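You operate a simulated robot arm through the tools that you are given. There is no shell and no other tool. Be economical: measure what you need, move in short steps, check, and stop when the job is done.

You run a simulated robot arm. Do the job below in one go: nothing can be reset, and whatever is moved stays where it is left.

## Task
Wipe the oil patch off the table and put the lids back on the three open tins.
Fine: use the grey pad and lay it back; each lid on its own tin. What is to be rubbed or washed off counts as gone when no trace of it is left.

The check looks at the end state, three seconds after you hand in, the way a careful person would. Anything else that was tipped, shoved, dropped, spilled or broken makes it a failure. Lids that push on must go on centred and level and be pressed home; caps that screw on are set level and turned clockwise until they are tight.

## Robot
A 6-joint arm with a two-finger parallel gripper, fixed in place. Base frame: the origin is at the foot of the arm, x ahead of it, y to its left, z up; the work surface is at about z = 0.8. Units: m, rad, N and s.
With the tool pointing down near the work surface it reaches from about 0.26 to 0.68 m from the base axis. Its first joint turns from -1.152 to 1.152 rad. Payload 2.9 kg.
The TCP is the grasp point between the finger pads, 0.03 m short of the fingertips. In the tool frame z runs along the fingers and y along their closing line. The gripper opens to 0.11 m. The fingers are 0.02 m wide and 0.01 m thick; the gripper's body (0.048 by 0.112 m) begins 0.055 m behind the TCP.
Orientation is told as [roll, pitch, yaw] about the base's x, y, z axes, in that order, counted from this pose: with the fingers straight down and closing along the base's y, the tool's x points along the base's -x, its y along +y and its z along -z.

## Interface
- The arm moves only by the tool nudge_tool. Its argument "series" is a list that holds one entry, the list of rows, each a list of 7 numbers: the shift along the tool's x, y, z in m, then the turn, a rotation vector about the tool's x, y, z in rad, then the closure, from 0 (fully open) to 1 (shut). In form: [[[dx, dy, dz, rx, ry, rz, jaw], ...]]. A call has 1 to 12 rows; each row shifts and turns the commanded pose from where the row before left it, along the tool's axes as they then stand. Rows are played at 5 a second. More than 0.05 m and 0.15 rad between two rows, or a gripper value outside its range, and nothing of the call is played. Where a pose cannot be reached the arm comes as near as it can. A force on the tool above 70 N (or 10 N above the force at the start of the call, whichever is more), or a blocked arm, ends the call early, and 0.2 s more pass. Each finger travels about 0.108 m/s and halts on what it meets, pressing with about 36 N; the grip force reading is that of the motor and also rises with nothing between the fingers. The clock runs only during rows and for 0.2 s after the last one: add rows that do not move to give the fingers time. It gives the time, the measured TCP pose, the force on the tool (base axes), the opening and the grip force at its end, in the units of the frame above (readings bear some noise), with the torque about the TCP (base axes, N m) and any sound that the robot's microphone picked up.
- Cameras (640 x 400 px; columns grow to the right, rows downward): "scene" is fixed at [0.0769, 0.4223, 1.392]; the picture's right is [-0.81, -0.59, 0.00], its down [-0.35, 0.48, -0.81] and it looks along [0.48, -0.65, -0.59] (base axes); focal length 372 px, centre (320, 200). "wrist" rides on the gripper at [0.072, 0.017, -0.103] in the tool frame; the picture's right is [-0.23, 0.97, 0.00], its down [-0.76, -0.18, -0.62] and it looks along [-0.61, -0.14, 0.78] (tool axes); focal length 222 px, centre (320, 200). There is no depth. A picture from a camera that has moved, and an enlarged one, comes with that camera's place and axes in the base frame and with its lens. The place of the scene camera against the robot may be out by one fixed shift of up to 0.018 m in any direction.
- snapshot(camera): a new picture of that camera. It takes no simulated time.
- close_up(camera, box): a new picture of the part [left, top, right, bottom] of that camera's present view, enlarged. It takes no simulated time.
- hand_in(): hands the job in; it is judged then, once.

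Work in short steps. Places have to be worked out from the pictures, the camera data and where the tool is seen: move nearer, look again, correct. Check each grasp and each placing, and mend what went wrong. You have 120 turns and 84 pictures in all, those below and enlarged ones among them. Open the gripper and draw the arm clear of the work before you hand the job in, unless the task says otherwise; then end with one line.

The tools are called after "Request:" by a JSON object that holds its "method" and its "body". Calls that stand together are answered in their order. nudge_tool: Moves the arm, as the interface text tells. Its arguments: {"type":"object","properties":{"series":{"type":"array","items":{"type":"array","items":{"type":"array","items":{"type":"number"}}}}},"required":["series"]} The other tools are called the same way: snapshot (camera) takes a picture; close_up (camera, box) takes an enlarged picture of a part of a camera's view; hand_in () hands the job in.

At the start:

```text
t: 0.0
eef_pos: [0.4536, 0.0032, 1.0734]
ee_rot: [-0.002, 0.001, -0.001]
wrist_force: [0.9, 0.5, -0.3]
wrist_torque: [0.02, -0.01, 0.03]
gripper_width: 0.1099
grasp_force: 0.0
```

scene: 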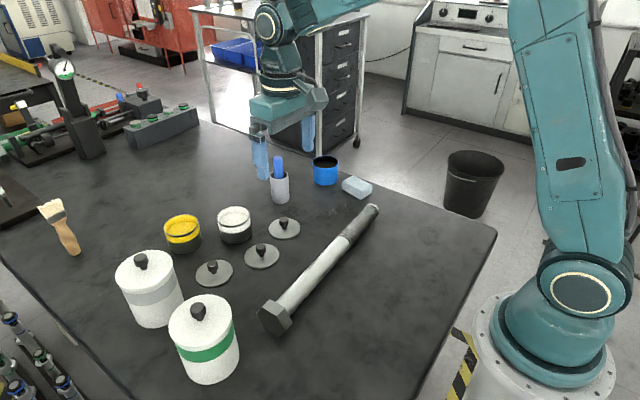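
wrist: 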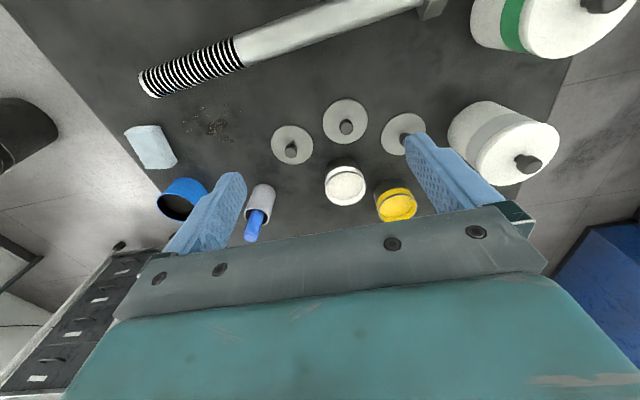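

I see three lids, three open tins (yellow, white, blue), a light blue-grey pad, and a dark speckled patch. I'll look closer before moving.

Request:
{"method": "close_up", "body": {"camera": "scene", "box": [150, 130, 390, 280]}}

Request:
{"method": "close_up", "body": {"camera": "wrist", "box": [110, 80, 430, 280]}}

```text
2.67 times, centred on (270, 205) of scene
camera zoom: at [0.0769, 0.4223, 1.392], right [-0.81, -0.59, 0.0], down [-0.35, 0.48, -0.81], along [0.48, -0.65, -0.59], focal length 991 px, centre (453, 187)
```

zoom: 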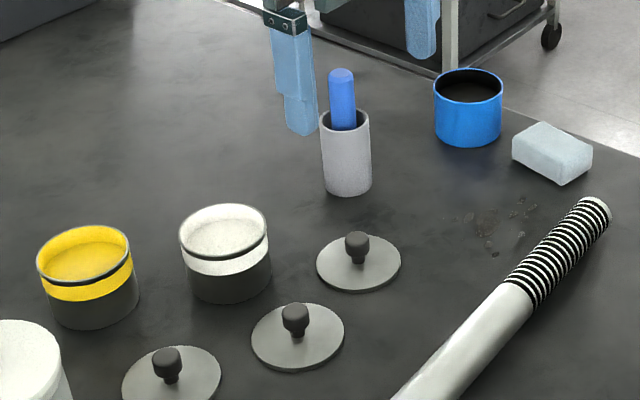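

```text
2.00 times, centred on (270, 180) of wrist
camera zoom: at [0.383, 0.0197, 1.1776], right [0.23, 0.97, 0.0], down [0.76, -0.18, 0.62], along [0.61, -0.14, -0.78], focal length 444 px, centre (420, 240)
```

zoom: 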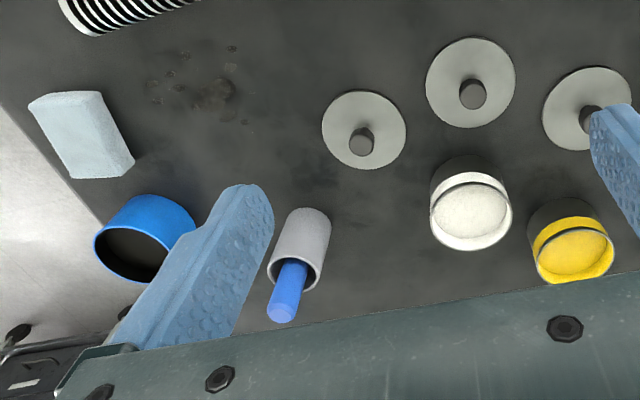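

I need precise lid and tin sizes, so I'm zooming further on them.

Request:
{"method": "close_up", "body": {"camera": "scene", "box": [156, 200, 316, 300]}}

Request:
{"method": "close_up", "body": {"camera": "wrist", "box": [260, 80, 452, 200]}}

Request:
{"method": "close_up", "body": {"camera": "scene", "box": [250, 130, 410, 230]}}

```text
4.00 times, centred on (236, 250) of scene
camera zoom: at [0.0769, 0.4223, 1.392], right [-0.81, -0.59, 0.0], down [-0.35, 0.48, -0.81], along [0.48, -0.65, -0.59], focal length 1486 px, centre (656, 0)
```

zoom: 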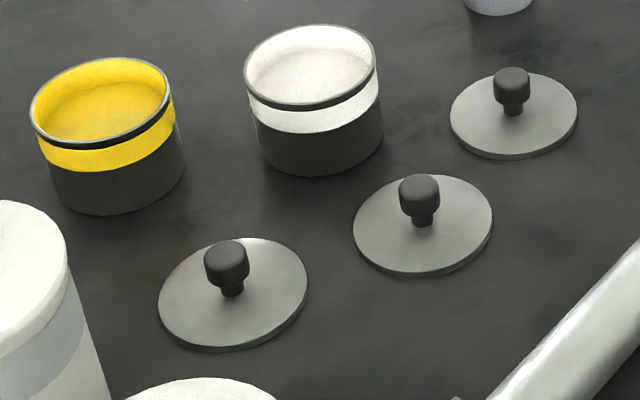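

```text
3.33 times, centred on (356, 140) of wrist
camera zoom: at [0.383, 0.0197, 1.1776], right [0.23, 0.97, 0.0], down [0.76, -0.18, 0.62], along [0.61, -0.14, -0.78], focal length 740 px, centre (200, 400)
```

zoom: 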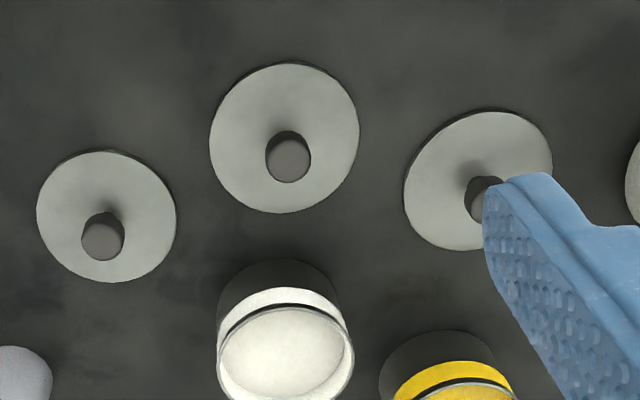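

```text
4.00 times, centred on (330, 180) of scene
camera zoom: at [0.0769, 0.4223, 1.392], right [-0.81, -0.59, 0.0], down [-0.35, 0.48, -0.81], along [0.48, -0.65, -0.59], focal length 1486 px, centre (280, 280)
```

zoom: 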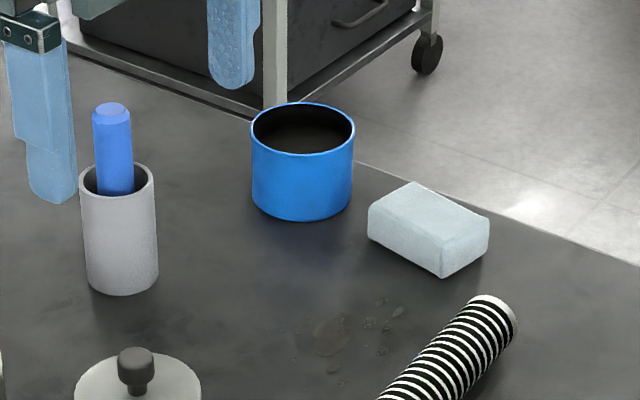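

Lids and tins look nearly equal in size, so I'll look at the tins from above. I'm moving forward at the same height.

Request:
{"method": "nudge_tool", "body": {"series": [[[-0.03, 0, 0, 0, 0, 0, 0], [-0.03, 0, 0, 0, 0, 0, 0], [-0.03, 0.01, 0, 0, 0, 0, 0], [-0.02, 0.02, 0, 0, 0, 0, 0], [0, 0, 0, 0, 0, 0, 0], [0, 0, 0, 0, 0, 0, 0]]]}}

Request:
{"method": "snapshot", "body": {"camera": "wrist"}}

```text
t: 1.4
eef_pos: [0.5645, 0.0317, 1.0738]
ee_rot: [0.0, 0.001, 0.0]
wrist_force: [0.1, -0.4, 0.2]
wrist_torque: [0.02, 0.01, 0.05]
gripper_width: 0.1098
grasp_force: 0.1
```

```text
76 pictures are left
camera wrist: at [0.4935, 0.0502, 1.1767], right [0.23, 0.97, 0.0], down [0.76, -0.18, 0.62], along [0.61, -0.14, -0.78], focal length 222 px, centre (320, 200)
```

wrist: 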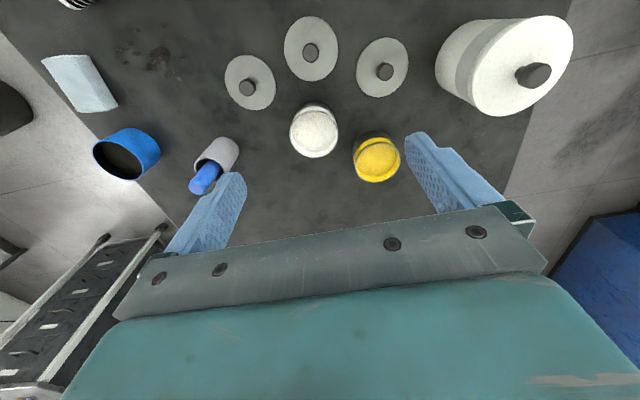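

Request:
{"method": "close_up", "body": {"camera": "wrist", "box": [276, 90, 436, 190]}}

Request:
{"method": "close_up", "body": {"camera": "wrist", "box": [216, 10, 426, 142]}}

Request:
{"method": "close_up", "body": {"camera": "wrist", "box": [80, 100, 240, 200]}}

```text
4.00 times, centred on (356, 140) of wrist
camera zoom: at [0.4935, 0.0502, 1.1767], right [0.23, 0.97, 0.0], down [0.76, -0.18, 0.62], along [0.61, -0.14, -0.78], focal length 888 px, centre (176, 440)
```

zoom: 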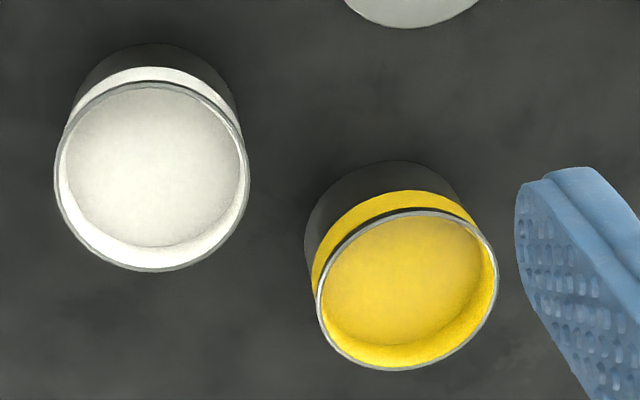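

```text
3.03 times, centred on (321, 76) of wrist
camera zoom: at [0.4935, 0.0502, 1.1767], right [0.23, 0.97, 0.0], down [0.76, -0.18, 0.62], along [0.61, -0.14, -0.78], focal length 673 px, centre (317, 576)
```

zoom: 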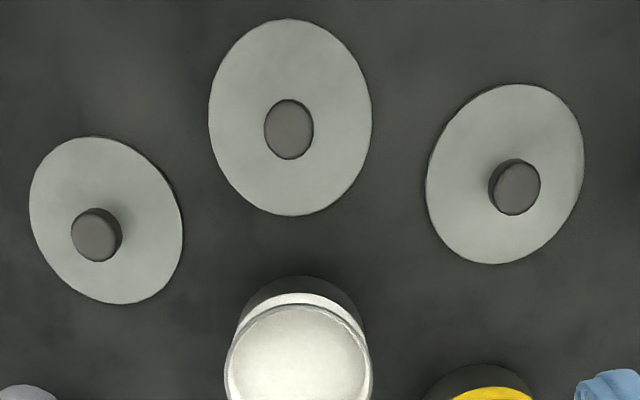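

```text
4.00 times, centred on (160, 150) of wrist
camera zoom: at [0.4935, 0.0502, 1.1767], right [0.23, 0.97, 0.0], down [0.76, -0.18, 0.62], along [0.61, -0.14, -0.78], focal length 888 px, centre (960, 400)
```

zoom: 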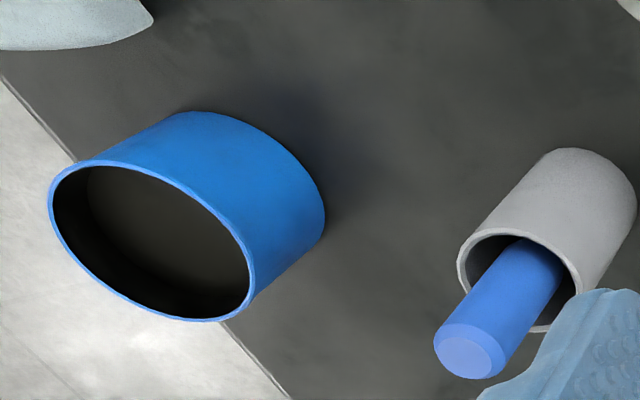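

The lids all measure about 0.075 m, and the yellow and white tins about the same. The blue cup looks different, so I'm checking the rest of the table for another open tin.

Request:
{"method": "close_up", "body": {"camera": "scene", "box": [0, 50, 240, 200]}}

Request:
{"method": "close_up", "body": {"camera": "scene", "box": [80, 220, 368, 400]}}

```text
2.67 times, centred on (120, 125) of scene
camera zoom: at [0.0769, 0.4223, 1.392], right [-0.81, -0.59, 0.0], down [-0.35, 0.48, -0.81], along [0.48, -0.65, -0.59], focal length 991 px, centre (853, 400)
```

zoom: 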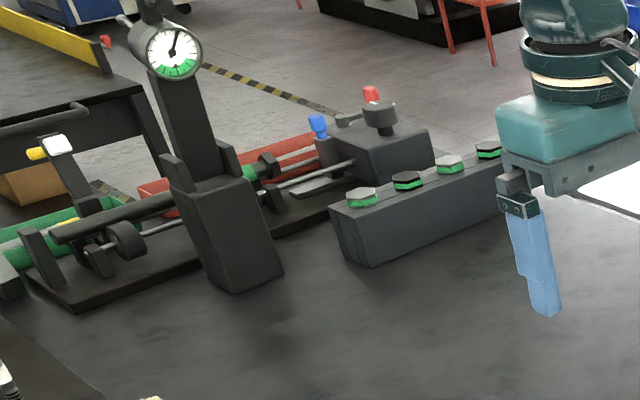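

```text
2.22 times, centred on (224, 310) of scene
camera zoom: at [0.0769, 0.4223, 1.392], right [-0.81, -0.59, 0.0], down [-0.35, 0.48, -0.81], along [0.48, -0.65, -0.59], focal length 826 px, centre (533, -44)
```

zoom: 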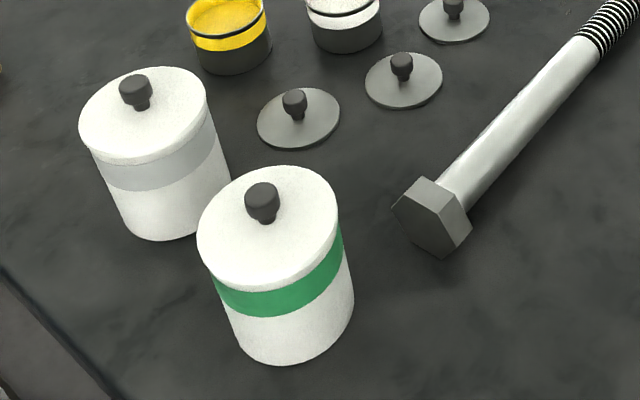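

Table is clear of other open vessels: the yellow, white and blue ones are the three tins. Now I'm moving over the patch and pad (patch about (0.48,-0.18), pad about (0.48,-0.29)) for a closer look.

Request:
{"method": "nudge_tool", "body": {"series": [[[0.02, -0.04, 0.01, 0, 0, 0, 0], [0.02, -0.045, 0.01, 0, 0, 0, 0], [0.02, -0.045, 0.01, 0, 0, 0, 0], [0.02, -0.045, 0.015, 0, 0, 0, 0], [0.02, -0.045, 0.015, 0, 0, 0, 0], [0.015, -0.03, 0.01, 0, 0, 0, 0], [0, 0, 0, 0, 0, 0, 0], [0, 0, 0, 0, 0, 0, 0]]]}}

Request:
{"method": "snapshot", "body": {"camera": "wrist"}}

```text
refused: row 2 steps farther than a row can; nothing moved
```

```text
70 pictures are left
camera wrist: at [0.4935, 0.0502, 1.1767], right [0.23, 0.97, 0.0], down [0.76, -0.18, 0.62], along [0.61, -0.14, -0.78], focal length 222 px, centre (320, 200)
```

wrist: 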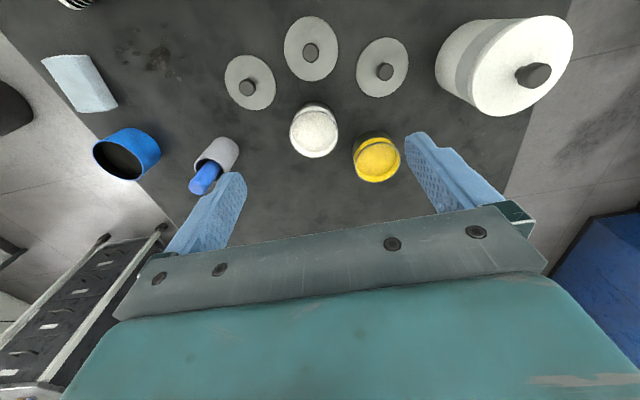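

That call was refused because a step was too long. I'm repeating it with smaller steps.

Request:
{"method": "nudge_tool", "body": {"series": [[[0.015, -0.04, 0.008, 0, 0, 0, 0], [0.015, -0.04, 0.01, 0, 0, 0, 0], [0.015, -0.04, 0.01, 0, 0, 0, 0], [0.02, -0.04, 0.01, 0, 0, 0, 0], [0.02, -0.04, 0.01, 0, 0, 0, 0], [0.02, -0.03, 0.01, 0, 0, 0, 0], [0.01, -0.02, 0.012, 0, 0, 0, 0], [0, 0, 0, 0, 0, 0, 0], [0, 0, 0, 0, 0, 0, 0]]]}}

```text
t: 3.4
eef_pos: [0.4512, -0.2176, 1.0022]
ee_rot: [0.0, 0.002, 0.0]
wrist_force: [1.0, 0.3, -0.3]
wrist_torque: [0.02, -0.03, -0.03]
gripper_width: 0.1097
grasp_force: 0.1
```

Now over the patch; I'm taking a wrist picture.

Request:
{"method": "snapshot", "body": {"camera": "wrist"}}

Request:
{"method": "close_up", "body": {"camera": "wrist", "box": [200, 60, 424, 200]}}

```text
69 pictures are left
camera wrist: at [0.3797, -0.1997, 1.1055], right [0.23, 0.97, 0.0], down [0.76, -0.18, 0.62], along [0.61, -0.14, -0.78], focal length 222 px, centre (320, 200)
```

wrist: 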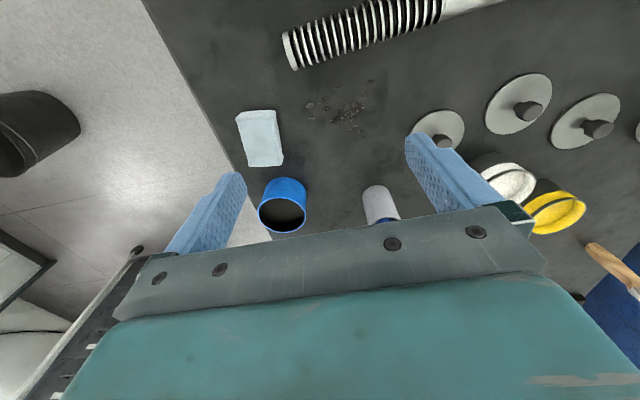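

```text
2.86 times, centred on (312, 130) of wrist
camera zoom: at [0.3797, -0.1997, 1.1055], right [0.23, 0.97, 0.0], down [0.76, -0.18, 0.62], along [0.61, -0.14, -0.78], focal length 635 px, centre (343, 400)
```

zoom: 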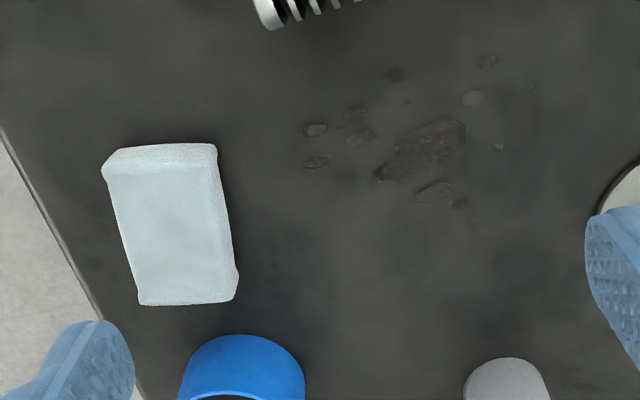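

The patch spans about x 0.445–0.525, y -0.24 to -0.13. The pad is centred at about (0.486,-0.304), 0.048 x 0.068 m, yawed about -0.17. I'm moving above the pad, turning to match and checking.

Request:
{"method": "nudge_tool", "body": {"series": [[[-0.017, -0.043, 0.01, 0, 0, 0, 0], [-0.017, -0.043, 0.01, 0, 0, 0, 0], [0, 0, 0.02, 0, 0, 0.09, 0], [0, 0, 0.03, 0, 0, 0.08, 0], [0, 0, 0.03, 0, 0, 0, 0], [0, 0, 0, 0, 0, 0, 0], [0, 0, 0, 0, 0, 0, 0]]]}}

Request:
{"method": "snapshot", "body": {"camera": "wrist"}}

Request:
{"method": "close_up", "body": {"camera": "scene", "box": [250, 110, 410, 210]}}

```text
t: 5.0
eef_pos: [0.4826, -0.3035, 0.9048]
ee_rot: [0.0, 0.001, -0.169]
wrist_force: [-0.4, 0.5, 0.3]
wrist_torque: [0.02, 0.01, 0.0]
gripper_width: 0.1101
grasp_force: 0.1
```

```text
67 pictures are left
camera wrist: at [0.4143, -0.2729, 1.0077], right [0.39, 0.92, 0.0], down [0.72, -0.3, 0.62], along [0.57, -0.24, -0.78], focal length 222 px, centre (320, 200)
```

wrist: 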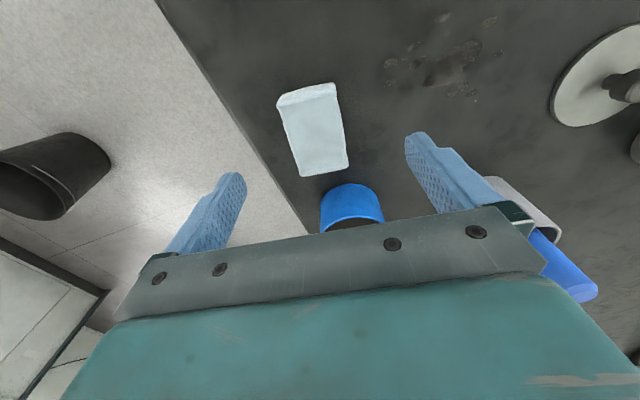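

```text
4.00 times, centred on (330, 160) of scene
camera zoom: at [0.0769, 0.4223, 1.392], right [-0.81, -0.59, 0.0], down [-0.35, 0.48, -0.81], along [0.48, -0.65, -0.59], focal length 1486 px, centre (280, 360)
```

zoom: 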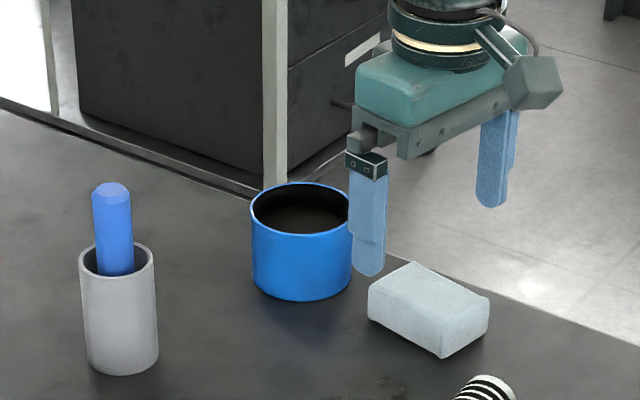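

The TCP lines up with the pad centre (0.484,-0.305) and yaw. I'm descending to z≈0.838 and closing.

Request:
{"method": "nudge_tool", "body": {"series": [[[0, 0, 0.03, 0, 0, 0, 0], [0, 0, 0.025, 0, 0, 0, 0], [0, 0, 0.012, 0, 0, 0, 0], [0, 0, 0, 0, 0, 0, 0], [0, 0, 0, 0, 0, 0, 0.5], [0, 0, 0, 0, 0, 0, 0.75], [0, 0, 0, 0, 0, 0, 0.75], [0, 0, 0, 0, 0, 0, 0.75]]]}}

Request:
{"method": "close_up", "body": {"camera": "scene", "box": [250, 110, 410, 210]}}

```text
t: 6.8
eef_pos: [0.4828, -0.3036, 0.8382]
ee_rot: [0.0, 0.0, -0.169]
wrist_force: [1.0, 0.5, 0.8]
wrist_torque: [-0.04, -0.04, 0.03]
gripper_width: 0.0491
grasp_force: 35.8
```

```text
4.00 times, centred on (330, 160) of scene
camera zoom: at [0.0769, 0.4223, 1.392], right [-0.81, -0.59, 0.0], down [-0.35, 0.48, -0.81], along [0.48, -0.65, -0.59], focal length 1486 px, centre (280, 360)
```

zoom: 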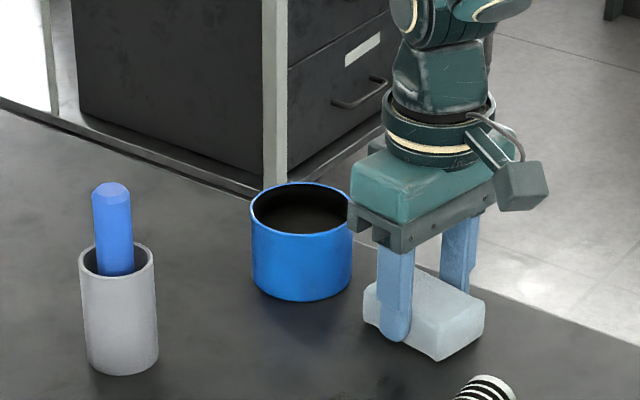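

The grip holds at 0.049 m. I'm lifting, squaring the pad to yaw 0 and moving to the patch's start corner at (0.466,-0.225).

Request:
{"method": "nudge_tool", "body": {"series": [[[0, 0, -0.015, 0, 0, 0, 0.75], [0, 0, -0.015, 0, 0, 0, 0.75], [0, 0, 0, 0, 0, -0.085, 0.75], [0, 0, 0, 0, 0, -0.084, 0.75], [0.008, 0.04, 0, 0, 0, 0, 0.75], [0.009, 0.038, 0, 0, 0, 0, 0.75], [0, 0, 0.015, 0, 0, 0, 0.75], [0, 0, 0.013, 0, 0, 0, 0.75], [0, 0, 0, 0, 0, 0, 0.75], [0, 0, 0, 0, 0, 0, 0.75]]]}}

Request:
{"method": "close_up", "body": {"camera": "scene", "box": [250, 130, 410, 230]}}

Request:
{"method": "snapshot", "body": {"camera": "wrist"}}

```text
t: 9.0
eef_pos: [0.4641, -0.2253, 0.8396]
ee_rot: [-0.001, -0.001, -0.003]
wrist_force: [-0.3, 0.2, -1.0]
wrist_torque: [-0.01, -0.03, -0.01]
gripper_width: 0.0485
grasp_force: 36.3
```

```text
4.00 times, centred on (330, 180) of scene
camera zoom: at [0.0769, 0.4223, 1.392], right [-0.81, -0.59, 0.0], down [-0.35, 0.48, -0.81], along [0.48, -0.65, -0.59], focal length 1486 px, centre (280, 280)
```

zoom: 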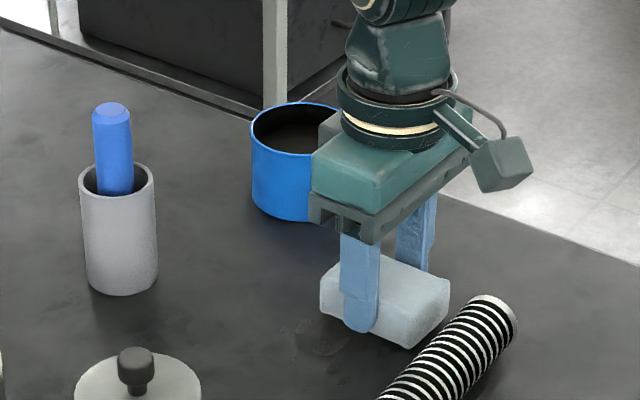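

```text
63 pictures are left
camera wrist: at [0.3926, -0.2072, 0.942], right [0.23, 0.97, 0.0], down [0.76, -0.18, 0.62], along [0.61, -0.14, -0.78], focal length 222 px, centre (320, 200)
```

wrist: 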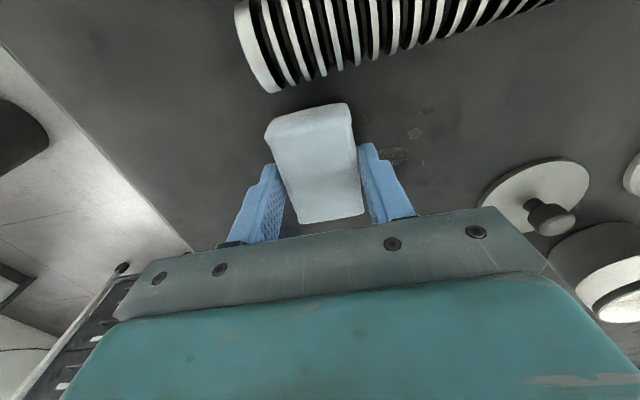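

Pad is clear of the bolt with no contact yet. I'm lowering gently to feel the table.

Request:
{"method": "nudge_tool", "body": {"series": [[[0, 0, 0.0015, 0, 0, 0, 0.75], [0, 0, 0.001, 0, 0, 0, 0.75], [0, 0, 0, 0, 0, 0, 0.75]]]}}

```text
t: 9.8
eef_pos: [0.4655, -0.2262, 0.8385]
ee_rot: [-0.001, -0.002, 0.002]
wrist_force: [-9.8, 7.2, 29.7]
wrist_torque: [0.26, 0.45, -0.03]
gripper_width: 0.049
grasp_force: 35.8
```

Contact at about 30 N. I'm easing slightly and stroking along +y, then stepping in x and back.

Request:
{"method": "nudge_tool", "body": {"series": [[[0, 0.012, -0.0005, 0, 0, 0, 0.75], [0, 0.014, 0, 0, 0, 0, 0.75], [0, 0.014, 0, 0, 0, 0, 0.75], [0, 0.014, 0, 0, 0, 0, 0.75], [0, 0.014, 0, 0, 0, 0, 0.75], [0, 0.014, 0, 0, 0, 0, 0.75], [0, 0, 0, 0, 0, 0, 0.75]]]}}

```text
t: 11.4
eef_pos: [0.467, -0.1449, 0.8379]
ee_rot: [0.002, 0.003, 0.001]
wrist_force: [0.6, -0.9, 4.6]
wrist_torque: [-0.08, -0.18, -0.09]
gripper_width: 0.0491
grasp_force: 36.6
```

Force dropped to about 5 N. I'm pressing a touch more, shifting to x≈0.487 and stroking back.

Request:
{"method": "nudge_tool", "body": {"series": [[[-0.01, 0, 0.0008, 0, 0, 0, 0.75], [-0.01, 0, 0, 0, 0, 0, 0.75], [0, -0.014, 0, 0, 0, 0, 0.75], [0, -0.014, 0, 0, 0, 0, 0.75], [0, -0.014, 0, 0, 0, 0, 0.75], [0, -0.014, 0, 0, 0, 0, 0.75], [0, -0.014, 0, 0, 0, 0, 0.75], [0, -0.014, 0, 0, 0, 0, 0.75], [0, 0, 0, 0, 0, 0, 0.75]]]}}

Request:
{"method": "nudge_tool", "body": {"series": [[[-0.01, 0, 0, 0, 0, 0, 0.75], [-0.01, 0, 0, 0, 0, 0, 0.75], [0, 0.014, 0, 0, 0, 0, 0.75], [0, 0.014, 0, 0, 0, 0, 0.75], [0, 0.014, 0, 0, 0, 0, 0.75], [0, 0.014, 0, 0, 0, 0, 0.75], [0, 0.014, 0, 0, 0, 0, 0.75], [0, 0.014, 0, 0, 0, 0, 0.75], [0, 0, 0, 0, 0, 0, 0.75]]]}}

Request:
{"method": "snapshot", "body": {"camera": "wrist"}}

Request:
{"method": "close_up", "body": {"camera": "scene", "box": [250, 130, 410, 230]}}

```text
t: 13.4
eef_pos: [0.4869, -0.2292, 0.8383]
ee_rot: [-0.001, -0.002, 0.0]
wrist_force: [1.3, 10.5, 27.4]
wrist_torque: [0.42, -0.16, 0.0]
gripper_width: 0.0491
grasp_force: 36.3
```

```text
t: 15.4
eef_pos: [0.5071, -0.144, 0.8376]
ee_rot: [0.0, -0.001, -0.002]
wrist_force: [1.6, -8.2, 21.1]
wrist_torque: [-0.28, -0.13, -0.04]
gripper_width: 0.0489
grasp_force: 35.6
```

```text
62 pictures are left
camera wrist: at [0.4356, -0.127, 0.9406], right [0.23, 0.97, 0.0], down [0.76, -0.18, 0.62], along [0.61, -0.14, -0.78], focal length 222 px, centre (320, 200)
```

wrist: 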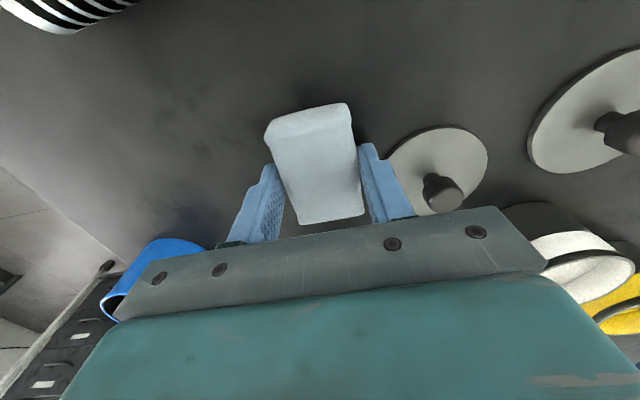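

```text
4.00 times, centred on (330, 180) of scene
camera zoom: at [0.0766, 0.4222, 1.3921], right [-0.81, -0.59, 0.0], down [-0.35, 0.48, -0.81], along [0.48, -0.65, -0.59], focal length 1486 px, centre (280, 280)
```

zoom: 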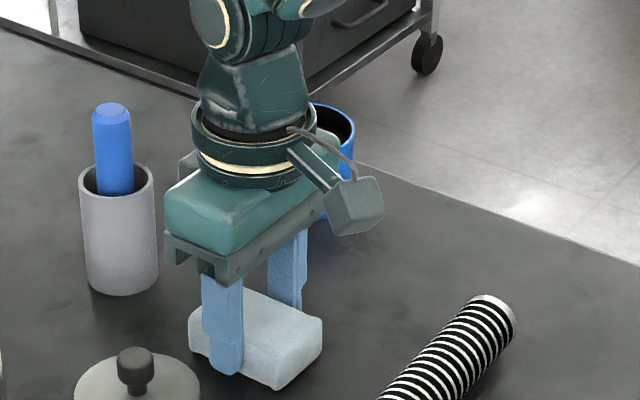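

The visible area looks clean. I'm doing one more pass back over the -x side, then lifting to inspect.

Request:
{"method": "nudge_tool", "body": {"series": [[[0.014, -0.002, 0, 0, 0, 0, 0.75], [0.014, 0, 0, 0, 0, 0, 0.75], [0.014, 0, 0, 0, 0, 0, 0.75], [0, -0.014, 0, 0, 0, 0, 0.75], [0, -0.014, 0, 0, 0, 0, 0.75], [0, -0.014, 0, 0, 0, 0, 0.75], [0, -0.014, 0, 0, 0, 0, 0.75], [0, -0.014, 0, 0, 0, 0, 0.75], [0, -0.014, 0, 0, 0, 0, 0.75], [0, 0, 0, 0, 0, 0, 0.75]]]}}

Request:
{"method": "nudge_tool", "body": {"series": [[[-0.015, 0, -0.03, 0, 0, 0, 0.75], [0, -0.03, -0.03, 0, 0, 0, 0.75], [0, -0.03, -0.03, 0, 0, 0, 0.75], [0, -0.02, -0.03, 0, 0, 0, 0.75], [0, 0, 0, 0, 0, 0, 0.75], [0, 0, 0, 0, 0, 0, 0.75]]]}}

Request:
{"method": "snapshot", "body": {"camera": "wrist"}}

Request:
{"method": "close_up", "body": {"camera": "scene", "box": [270, 170, 390, 245]}}

```text
t: 17.6
eef_pos: [0.4648, -0.2304, 0.8368]
ee_rot: [0.0, 0.002, -0.001]
wrist_force: [-0.7, 5.4, 13.8]
wrist_torque: [0.18, -0.19, 0.09]
gripper_width: 0.0488
grasp_force: 36.3
```

```text
t: 19.0
eef_pos: [0.4815, -0.3087, 0.957]
ee_rot: [0.0, -0.001, -0.001]
wrist_force: [-1.0, 0.8, -0.8]
wrist_torque: [0.0, 0.03, -0.01]
gripper_width: 0.049
grasp_force: 36.3
```

```text
60 pictures are left
camera wrist: at [0.4099, -0.2892, 1.0603], right [0.23, 0.97, 0.0], down [0.76, -0.18, 0.62], along [0.61, -0.14, -0.78], focal length 222 px, centre (320, 200)
```

wrist: 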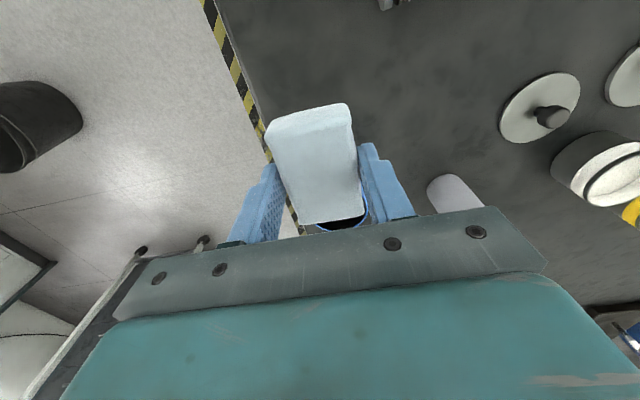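

```text
5.33 times, centred on (330, 208) of scene
camera zoom: at [0.0769, 0.4223, 1.392], right [-0.81, -0.59, 0.0], down [-0.35, 0.48, -0.81], along [0.48, -0.65, -0.59], focal length 1982 px, centre (267, 160)
```

zoom: 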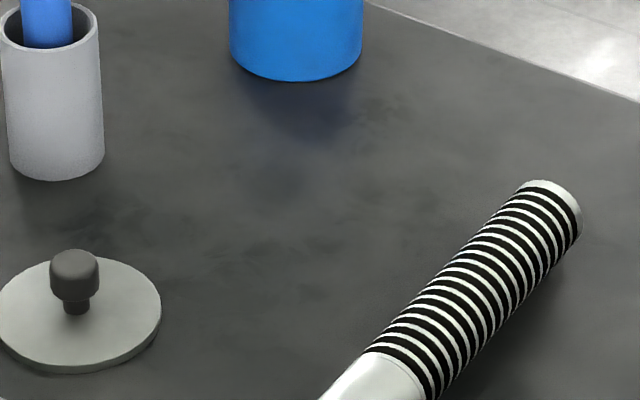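

The patch seems gone, but I'm checking for faint specks in the wrist view.

Request:
{"method": "close_up", "body": {"camera": "wrist", "box": [340, 20, 532, 140]}}

```text
3.33 times, centred on (436, 80) of wrist
camera zoom: at [0.4099, -0.2892, 1.0603], right [0.23, 0.97, 0.0], down [0.76, -0.18, 0.62], along [0.61, -0.14, -0.78], focal length 740 px, centre (-67, 600)
```

zoom: 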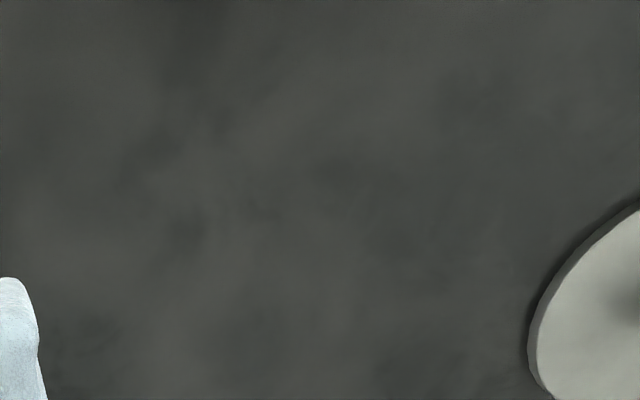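

Table clean. I'm laying the pad back at (0.4828,-0.3036), yaw -0.169.

Request:
{"method": "nudge_tool", "body": {"series": [[[-0.0013, 0.005, 0.02, 0, 0, 0, 0.75], [0, 0, 0.03, 0, 0, 0.085, 0.75], [0, 0, 0.03, 0, 0, 0.084, 0.75], [0, 0, 0.025, 0, 0, 0, 0.75], [0, 0, 0.01, 0, 0, 0, 0.75], [0, 0, 0.0015, 0, 0, 0, 0.75], [0, 0, 0, 0, 0, 0, 0.75]]]}}

```text
t: 20.6
eef_pos: [0.4816, -0.3046, 0.8388]
ee_rot: [0.0, 0.0, -0.17]
wrist_force: [0.2, -0.7, -0.7]
wrist_torque: [0.0, -0.03, -0.02]
gripper_width: 0.0487
grasp_force: 36.2
```

I'm lowering the last millimetre, opening gently and drawing up.

Request:
{"method": "nudge_tool", "body": {"series": [[[0, 0, 0.001, 0, 0, 0, 0.75], [0, 0, 0, 0, 0, 0, 0.5], [0, 0, 0, 0, 0, 0, 0.2], [0, 0, 0, 0, 0, 0, 0.2], [0, 0, -0.02, 0, 0, 0, 0.2], [0, 0, -0.03, 0, 0, 0, 0.2], [0, 0, -0.03, 0, 0, -0.085, 0.2], [0, 0, -0.03, 0, 0, -0.085, 0.2], [0, 0, 0, 0, 0, 0, 0.2]]]}}

Request:
{"method": "close_up", "body": {"camera": "scene", "box": [250, 130, 410, 230]}}

Request:
{"method": "snapshot", "body": {"camera": "wrist"}}

```text
t: 22.6
eef_pos: [0.4814, -0.3054, 0.9482]
ee_rot: [0.0, -0.001, 0.002]
wrist_force: [1.2, 0.9, -0.1]
wrist_torque: [0.0, -0.01, 0.03]
gripper_width: 0.088
grasp_force: 0.0
```

```text
4.00 times, centred on (330, 180) of scene
camera zoom: at [0.0769, 0.4223, 1.392], right [-0.81, -0.59, 0.0], down [-0.35, 0.48, -0.81], along [0.48, -0.65, -0.59], focal length 1486 px, centre (280, 280)
```

zoom: 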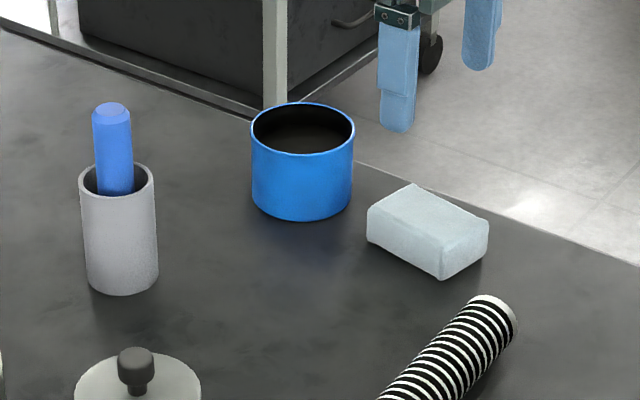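

```text
56 pictures are left
camera wrist: at [0.4097, -0.2875, 1.0511], right [0.23, 0.97, 0.0], down [0.76, -0.18, 0.62], along [0.61, -0.14, -0.78], focal length 222 px, centre (320, 200)
```

wrist: 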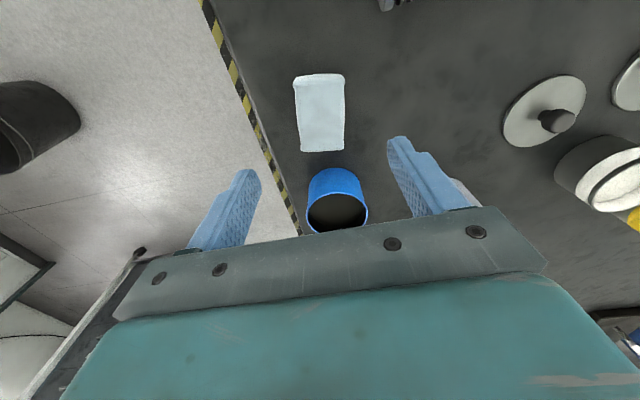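

Pad is back in place. Before the lids I'm looking at the blue vessel closely, then moving over the near-left table to rule out another open tin.

Request:
{"method": "close_up", "body": {"camera": "wrist", "box": [280, 150, 400, 225]}}

Request:
{"method": "nudge_tool", "body": {"series": [[[0.01, 0.04, -0.02, 0, 0, 0, 0.2], [0.012, 0.045, -0.01, 0, 0, 0, 0.2], [0.015, 0.045, -0.01, 0, 0, 0, 0.2], [0.015, 0.045, -0.01, 0, 0, 0, 0.2], [0.015, 0.045, -0.01, 0, 0, 0, 0.2], [0.015, 0.045, -0.01, 0, 0, 0, 0.2], [0.015, 0.045, -0.01, 0, 0, 0, 0.2], [0.015, 0.045, -0.01, 0, 0, 0, 0.2], [0.015, 0.04, -0.01, 0, 0, 0, 0.2], [0, 0, 0, 0, 0, 0, 0.2]]]}}

Request:
{"method": "snapshot", "body": {"camera": "wrist"}}

```text
5.33 times, centred on (340, 188) of wrist
camera zoom: at [0.4097, -0.2875, 1.0511], right [0.23, 0.97, 0.0], down [0.76, -0.18, 0.62], along [0.61, -0.14, -0.78], focal length 1185 px, centre (213, 267)
```

zoom: 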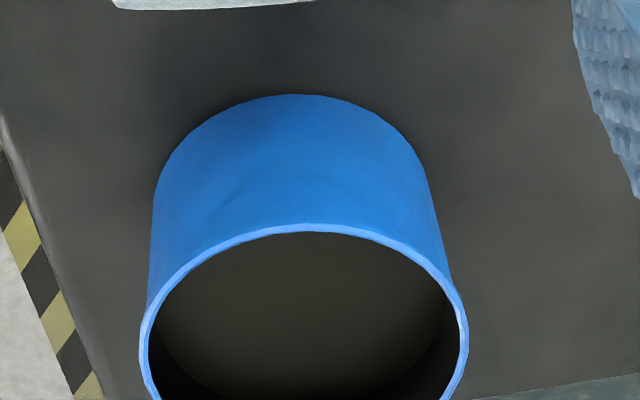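

```text
t: 24.8
eef_pos: [0.3533, 0.0902, 1.0469]
ee_rot: [0.0, 0.0, 0.0]
wrist_force: [-0.2, 0.2, -0.6]
wrist_torque: [0.02, -0.03, 0.03]
gripper_width: 0.088
grasp_force: 0.0
```

```text
54 pictures are left
camera wrist: at [0.2814, 0.1088, 1.1504], right [0.23, 0.97, 0.0], down [0.76, -0.18, 0.62], along [0.61, -0.14, -0.78], focal length 222 px, centre (320, 200)
```

wrist: 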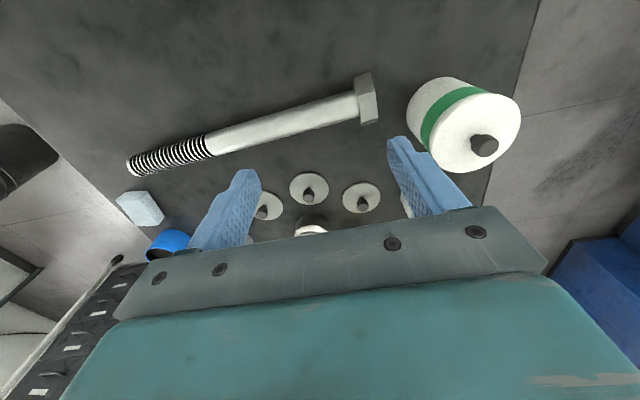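

No other open vessel, so the blue one is the third tin. I start with the middle lid B at about (0.519,0.033) for the white tin beside it, and move above it.

Request:
{"method": "nudge_tool", "body": {"series": [[[-0.04, -0.012, 0.015, 0, 0, 0, 0.5], [-0.04, -0.012, 0.02, 0, 0, 0, 0.5], [-0.04, -0.013, 0.02, 0, 0, 0, 0.5], [-0.03, -0.01, 0.03, 0, 0, 0, 0.5], [-0.016, -0.01, 0.025, 0, 0, 0, 0.5], [0, 0, 0.02, 0, 0, 0, 0.5], [0, 0, 0, 0, 0, 0, 0.5], [0, 0, 0, 0, 0, 0, 0.5]]]}}

Request:
{"method": "snapshot", "body": {"camera": "wrist"}}

```text
t: 26.6
eef_pos: [0.5213, 0.0342, 0.92]
ee_rot: [0.0, 0.002, -0.002]
wrist_force: [-0.2, 1.2, 0.1]
wrist_torque: [0.0, 0.03, -0.02]
gripper_width: 0.055
grasp_force: 0.0
```

```text
53 pictures are left
camera wrist: at [0.4492, 0.0525, 1.0224], right [0.23, 0.97, 0.0], down [0.76, -0.18, 0.62], along [0.61, -0.14, -0.78], focal length 222 px, centre (320, 200)
```

wrist: 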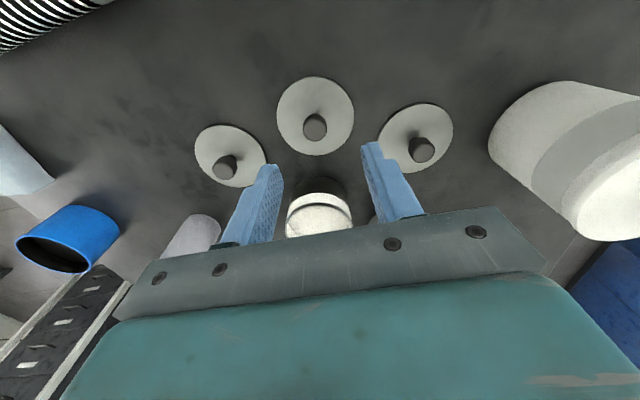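

Lid B refined to (0.518,0.032). I'm correcting 3 mm, descending to z 0.839 and closing on the knob.

Request:
{"method": "nudge_tool", "body": {"series": [[[0.003, -0.002, 0.03, 0, 0, 0, 0.5], [0, 0, 0.03, 0, 0, 0, 0.5], [0, 0, 0.015, 0, 0, 0, 0.5], [0, 0, 0.006, 0, 0, 0, 0.5], [0, 0, 0, 0, 0, 0, 0.5], [0, 0, 0, 0, 0, 0, 0.7], [0, 0, 0, 0, 0, 0, 0.85], [0, 0, 0, 0, 0, 0, 0.9], [0, 0, 0, 0, 0, 0, 0.9]]]}}

Request:
{"method": "close_up", "body": {"camera": "scene", "box": [180, 190, 340, 290]}}

Request:
{"method": "snapshot", "body": {"camera": "wrist"}}

```text
t: 28.6
eef_pos: [0.5181, 0.0301, 0.8391]
ee_rot: [0.0, -0.001, 0.0]
wrist_force: [-0.7, -0.1, 0.5]
wrist_torque: [-0.01, -0.03, 0.05]
gripper_width: 0.0189
grasp_force: 35.9
```

```text
4.00 times, centred on (260, 240) of scene
camera zoom: at [0.0769, 0.4223, 1.392], right [-0.81, -0.59, 0.0], down [-0.35, 0.48, -0.81], along [0.48, -0.65, -0.59], focal length 1486 px, centre (560, 40)
```

zoom: 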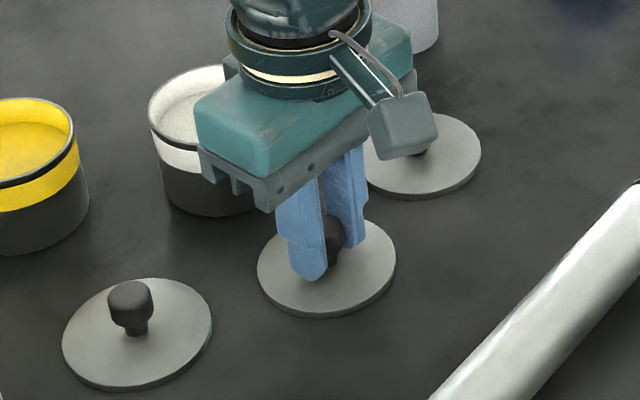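

```text
51 pictures are left
camera wrist: at [0.446, 0.0481, 0.9423], right [0.23, 0.97, 0.0], down [0.76, -0.18, 0.62], along [0.61, -0.14, -0.78], focal length 222 px, centre (320, 200)
```

wrist: 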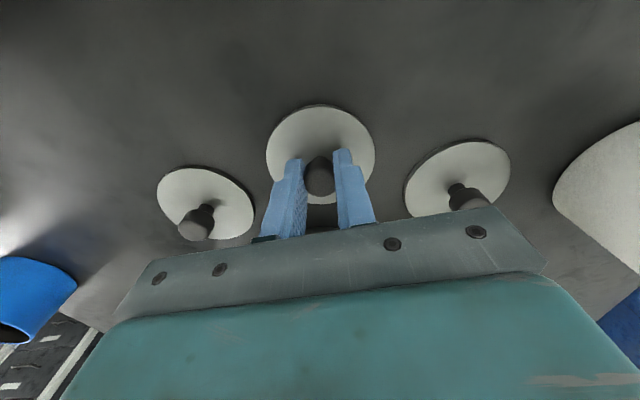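

Knob gripped at 0.019 m. I'm lifting and moving the lid over the white tin (displacement about +0.102,-0.021), hovering about 1.5 cm above the rim.

Request:
{"method": "nudge_tool", "body": {"series": [[[0, 0, -0.03, 0, 0, 0, 0.9], [0, 0, -0.03, 0, 0, 0, 0.9], [0, 0, -0.01, 0, 0, 0, 0.9], [-0.03, -0.005, 0, 0, 0, 0, 0.9], [-0.03, -0.006, 0, 0, 0, 0, 0.9], [-0.03, -0.006, 0, 0, 0, 0, 0.9], [-0.012, -0.004, 0, 0, 0, 0, 0.9], [0, 0, 0, 0, 0, 0, 0.9], [0, 0, 0, 0, 0, 0, 0.9]]]}}

Request:
{"method": "close_up", "body": {"camera": "scene", "box": [160, 170, 320, 270]}}

Request:
{"method": "close_up", "body": {"camera": "wrist", "box": [220, 70, 428, 200]}}

```text
t: 30.6
eef_pos: [0.6205, 0.0091, 0.9095]
ee_rot: [0.001, -0.001, -0.001]
wrist_force: [0.6, -0.4, 0.1]
wrist_torque: [0.02, 0.0, -0.01]
gripper_width: 0.0192
grasp_force: 35.4
```

```text
4.00 times, centred on (240, 220) of scene
camera zoom: at [0.0769, 0.4223, 1.392], right [-0.81, -0.59, 0.0], down [-0.35, 0.48, -0.81], along [0.48, -0.65, -0.59], focal length 1486 px, centre (640, 120)
```

zoom: 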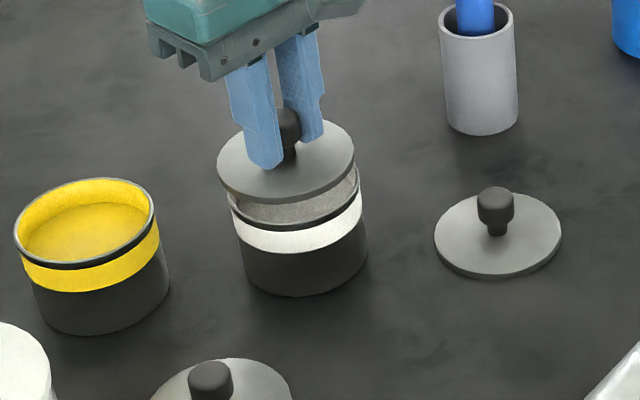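

```text
3.08 times, centred on (324, 135) of wrist
camera zoom: at [0.5488, 0.0281, 1.0119], right [0.23, 0.97, 0.0], down [0.76, -0.18, 0.62], along [0.61, -0.14, -0.78], focal length 684 px, centre (308, 400)
```

zoom: 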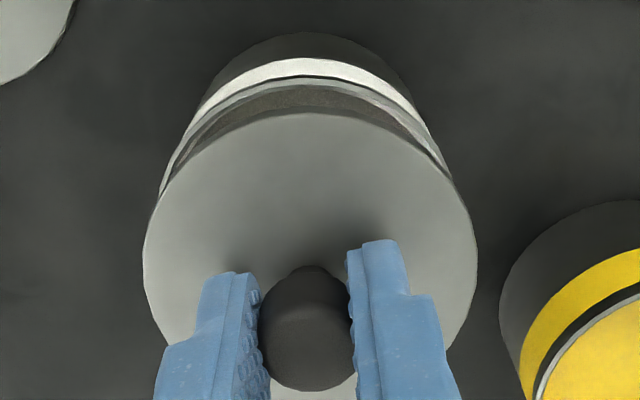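

Both views agree that the lid is about 2 mm too far (+x) and 1 mm too far (+y). I'm correcting and lowering to just above contact.

Request:
{"method": "nudge_tool", "body": {"series": [[[0.0018, -0.0012, 0.008, 0, 0, 0, 0.9], [0, 0, 0.007, 0, 0, 0, 0.9], [0, 0, 0, 0, 0, 0, 0.9], [0, 0, 0, 0, 0, 0, 0.9]]]}}

Request:
{"method": "close_up", "body": {"camera": "scene", "box": [190, 190, 270, 240]}}

Request:
{"method": "close_up", "body": {"camera": "wrist", "box": [220, 70, 428, 200]}}

```text
t: 31.6
eef_pos: [0.6179, 0.0099, 0.8957]
ee_rot: [0.0, -0.002, 0.0]
wrist_force: [-12.6, 2.2, 23.6]
wrist_torque: [0.02, 0.32, 0.0]
gripper_width: 0.0189
grasp_force: 36.1
heard: snap
```

```text
8.00 times, centred on (230, 215) of scene
camera zoom: at [0.0761, 0.4223, 1.3921], right [-0.81, -0.59, 0.0], down [-0.35, 0.48, -0.81], along [0.48, -0.65, -0.59], focal length 2972 px, centre (1040, 80)
```

zoom: 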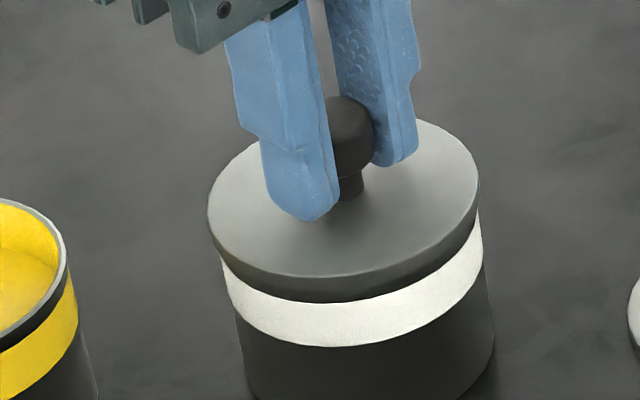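

```text
3.08 times, centred on (324, 135) of wrist
camera zoom: at [0.5461, 0.0279, 0.9982], right [0.23, 0.97, 0.0], down [0.76, -0.18, 0.62], along [0.61, -0.14, -0.78], focal length 684 px, centre (308, 400)
```

zoom: 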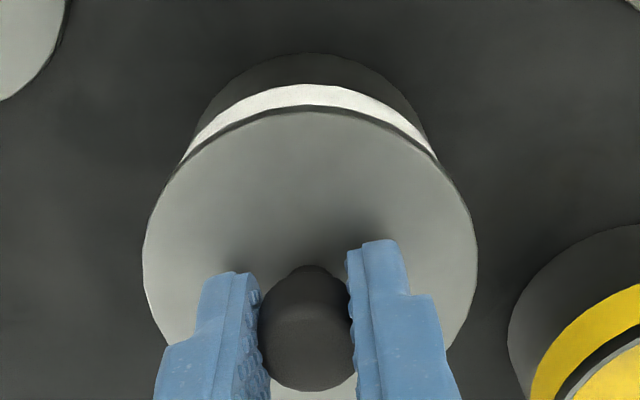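

A "snap" was heard with 24 N down force. I'm pressing a little more to confirm it is home.

Request:
{"method": "nudge_tool", "body": {"series": [[[0, 0, 0.001, 0, 0, 0, 0.9], [0, 0, 0, 0, 0, 0, 0.9]]]}}

```text
t: 32.2
eef_pos: [0.6193, 0.0101, 0.8946]
ee_rot: [0.0, -0.006, 0.001]
wrist_force: [-12.9, 7.2, 32.0]
wrist_torque: [0.07, 0.24, 0.0]
gripper_width: 0.0189
grasp_force: 36.3
```

Solid resistance. I'm releasing, rising and inspecting.

Request:
{"method": "nudge_tool", "body": {"series": [[[0, 0, -0.001, 0, 0, 0, 0.8], [0, 0, 0, 0, 0, 0, 0.6], [0, 0, 0, 0, 0, 0, 0.5], [0, 0, -0.03, 0, 0, 0, 0.5], [0, 0, -0.03, 0, 0, 0, 0.5], [0.02, 0, -0.03, 0, 0, 0, 0.5], [0.03, 0, -0.03, 0, 0, 0, 0.5], [0, 0, 0, 0, 0, 0, 0.5]]]}}

Request:
{"method": "close_up", "body": {"camera": "scene", "box": [150, 190, 270, 265]}}

Request:
{"method": "snapshot", "body": {"camera": "wrist"}}

```text
t: 34.0
eef_pos: [0.5647, 0.0108, 1.0143]
ee_rot: [0.002, 0.001, 0.0]
wrist_force: [-0.3, 0.2, 0.0]
wrist_torque: [-0.01, -0.03, -0.01]
gripper_width: 0.0551
grasp_force: 0.1
```

```text
5.33 times, centred on (210, 228) of scene
camera zoom: at [0.0768, 0.4223, 1.392], right [-0.81, -0.59, 0.0], down [-0.35, 0.48, -0.81], along [0.48, -0.65, -0.59], focal length 1982 px, centre (907, 53)
```

zoom: 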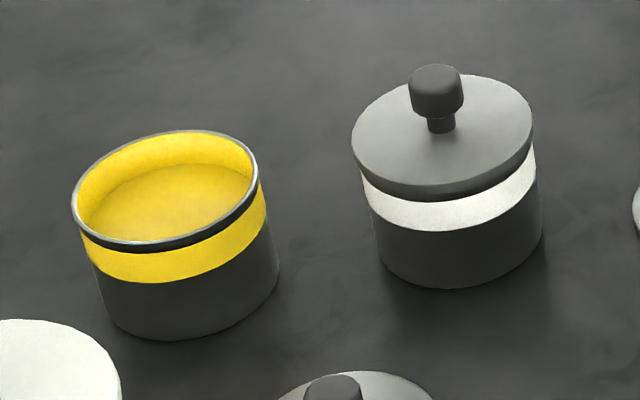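

```text
45 pictures are left
camera wrist: at [0.4939, 0.0283, 1.1172], right [0.23, 0.97, 0.0], down [0.76, -0.18, 0.62], along [0.61, -0.14, -0.78], focal length 222 px, centre (320, 200)
```

wrist: 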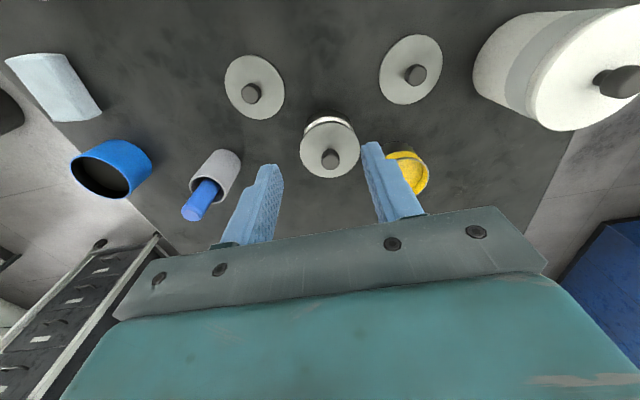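

Lid is on. I'm zooming closer to check seating, centring and level.

Request:
{"method": "close_up", "body": {"camera": "scene", "box": [210, 195, 258, 225]}}

Request:
{"method": "close_up", "body": {"camera": "wrist", "box": [290, 100, 370, 190]}}

```text
13.33 times, centred on (234, 210) of scene
camera zoom: at [0.0768, 0.4223, 1.392], right [-0.81, -0.59, 0.0], down [-0.35, 0.48, -0.81], along [0.48, -0.65, -0.59], focal length 4954 px, centre (1467, 67)
```

zoom: 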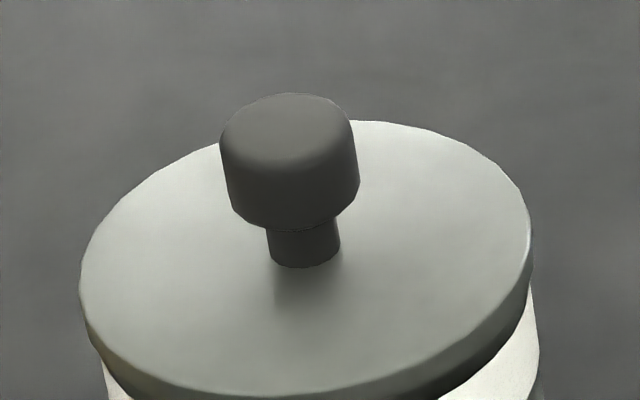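

```text
4.44 times, centred on (330, 145) of wrist
camera zoom: at [0.4939, 0.0283, 1.1172], right [0.23, 0.97, 0.0], down [0.76, -0.18, 0.62], along [0.61, -0.14, -0.78], focal length 987 px, centre (276, 444)
```

zoom: 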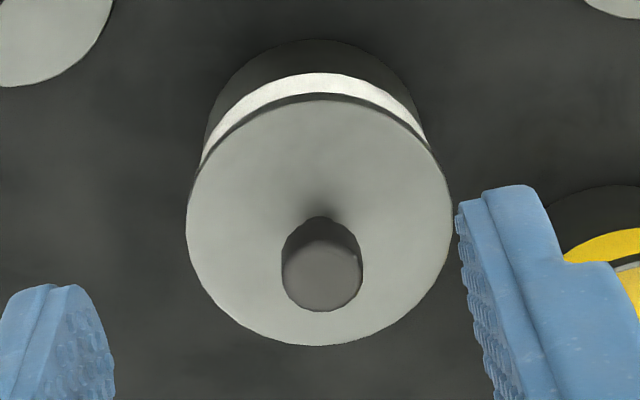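

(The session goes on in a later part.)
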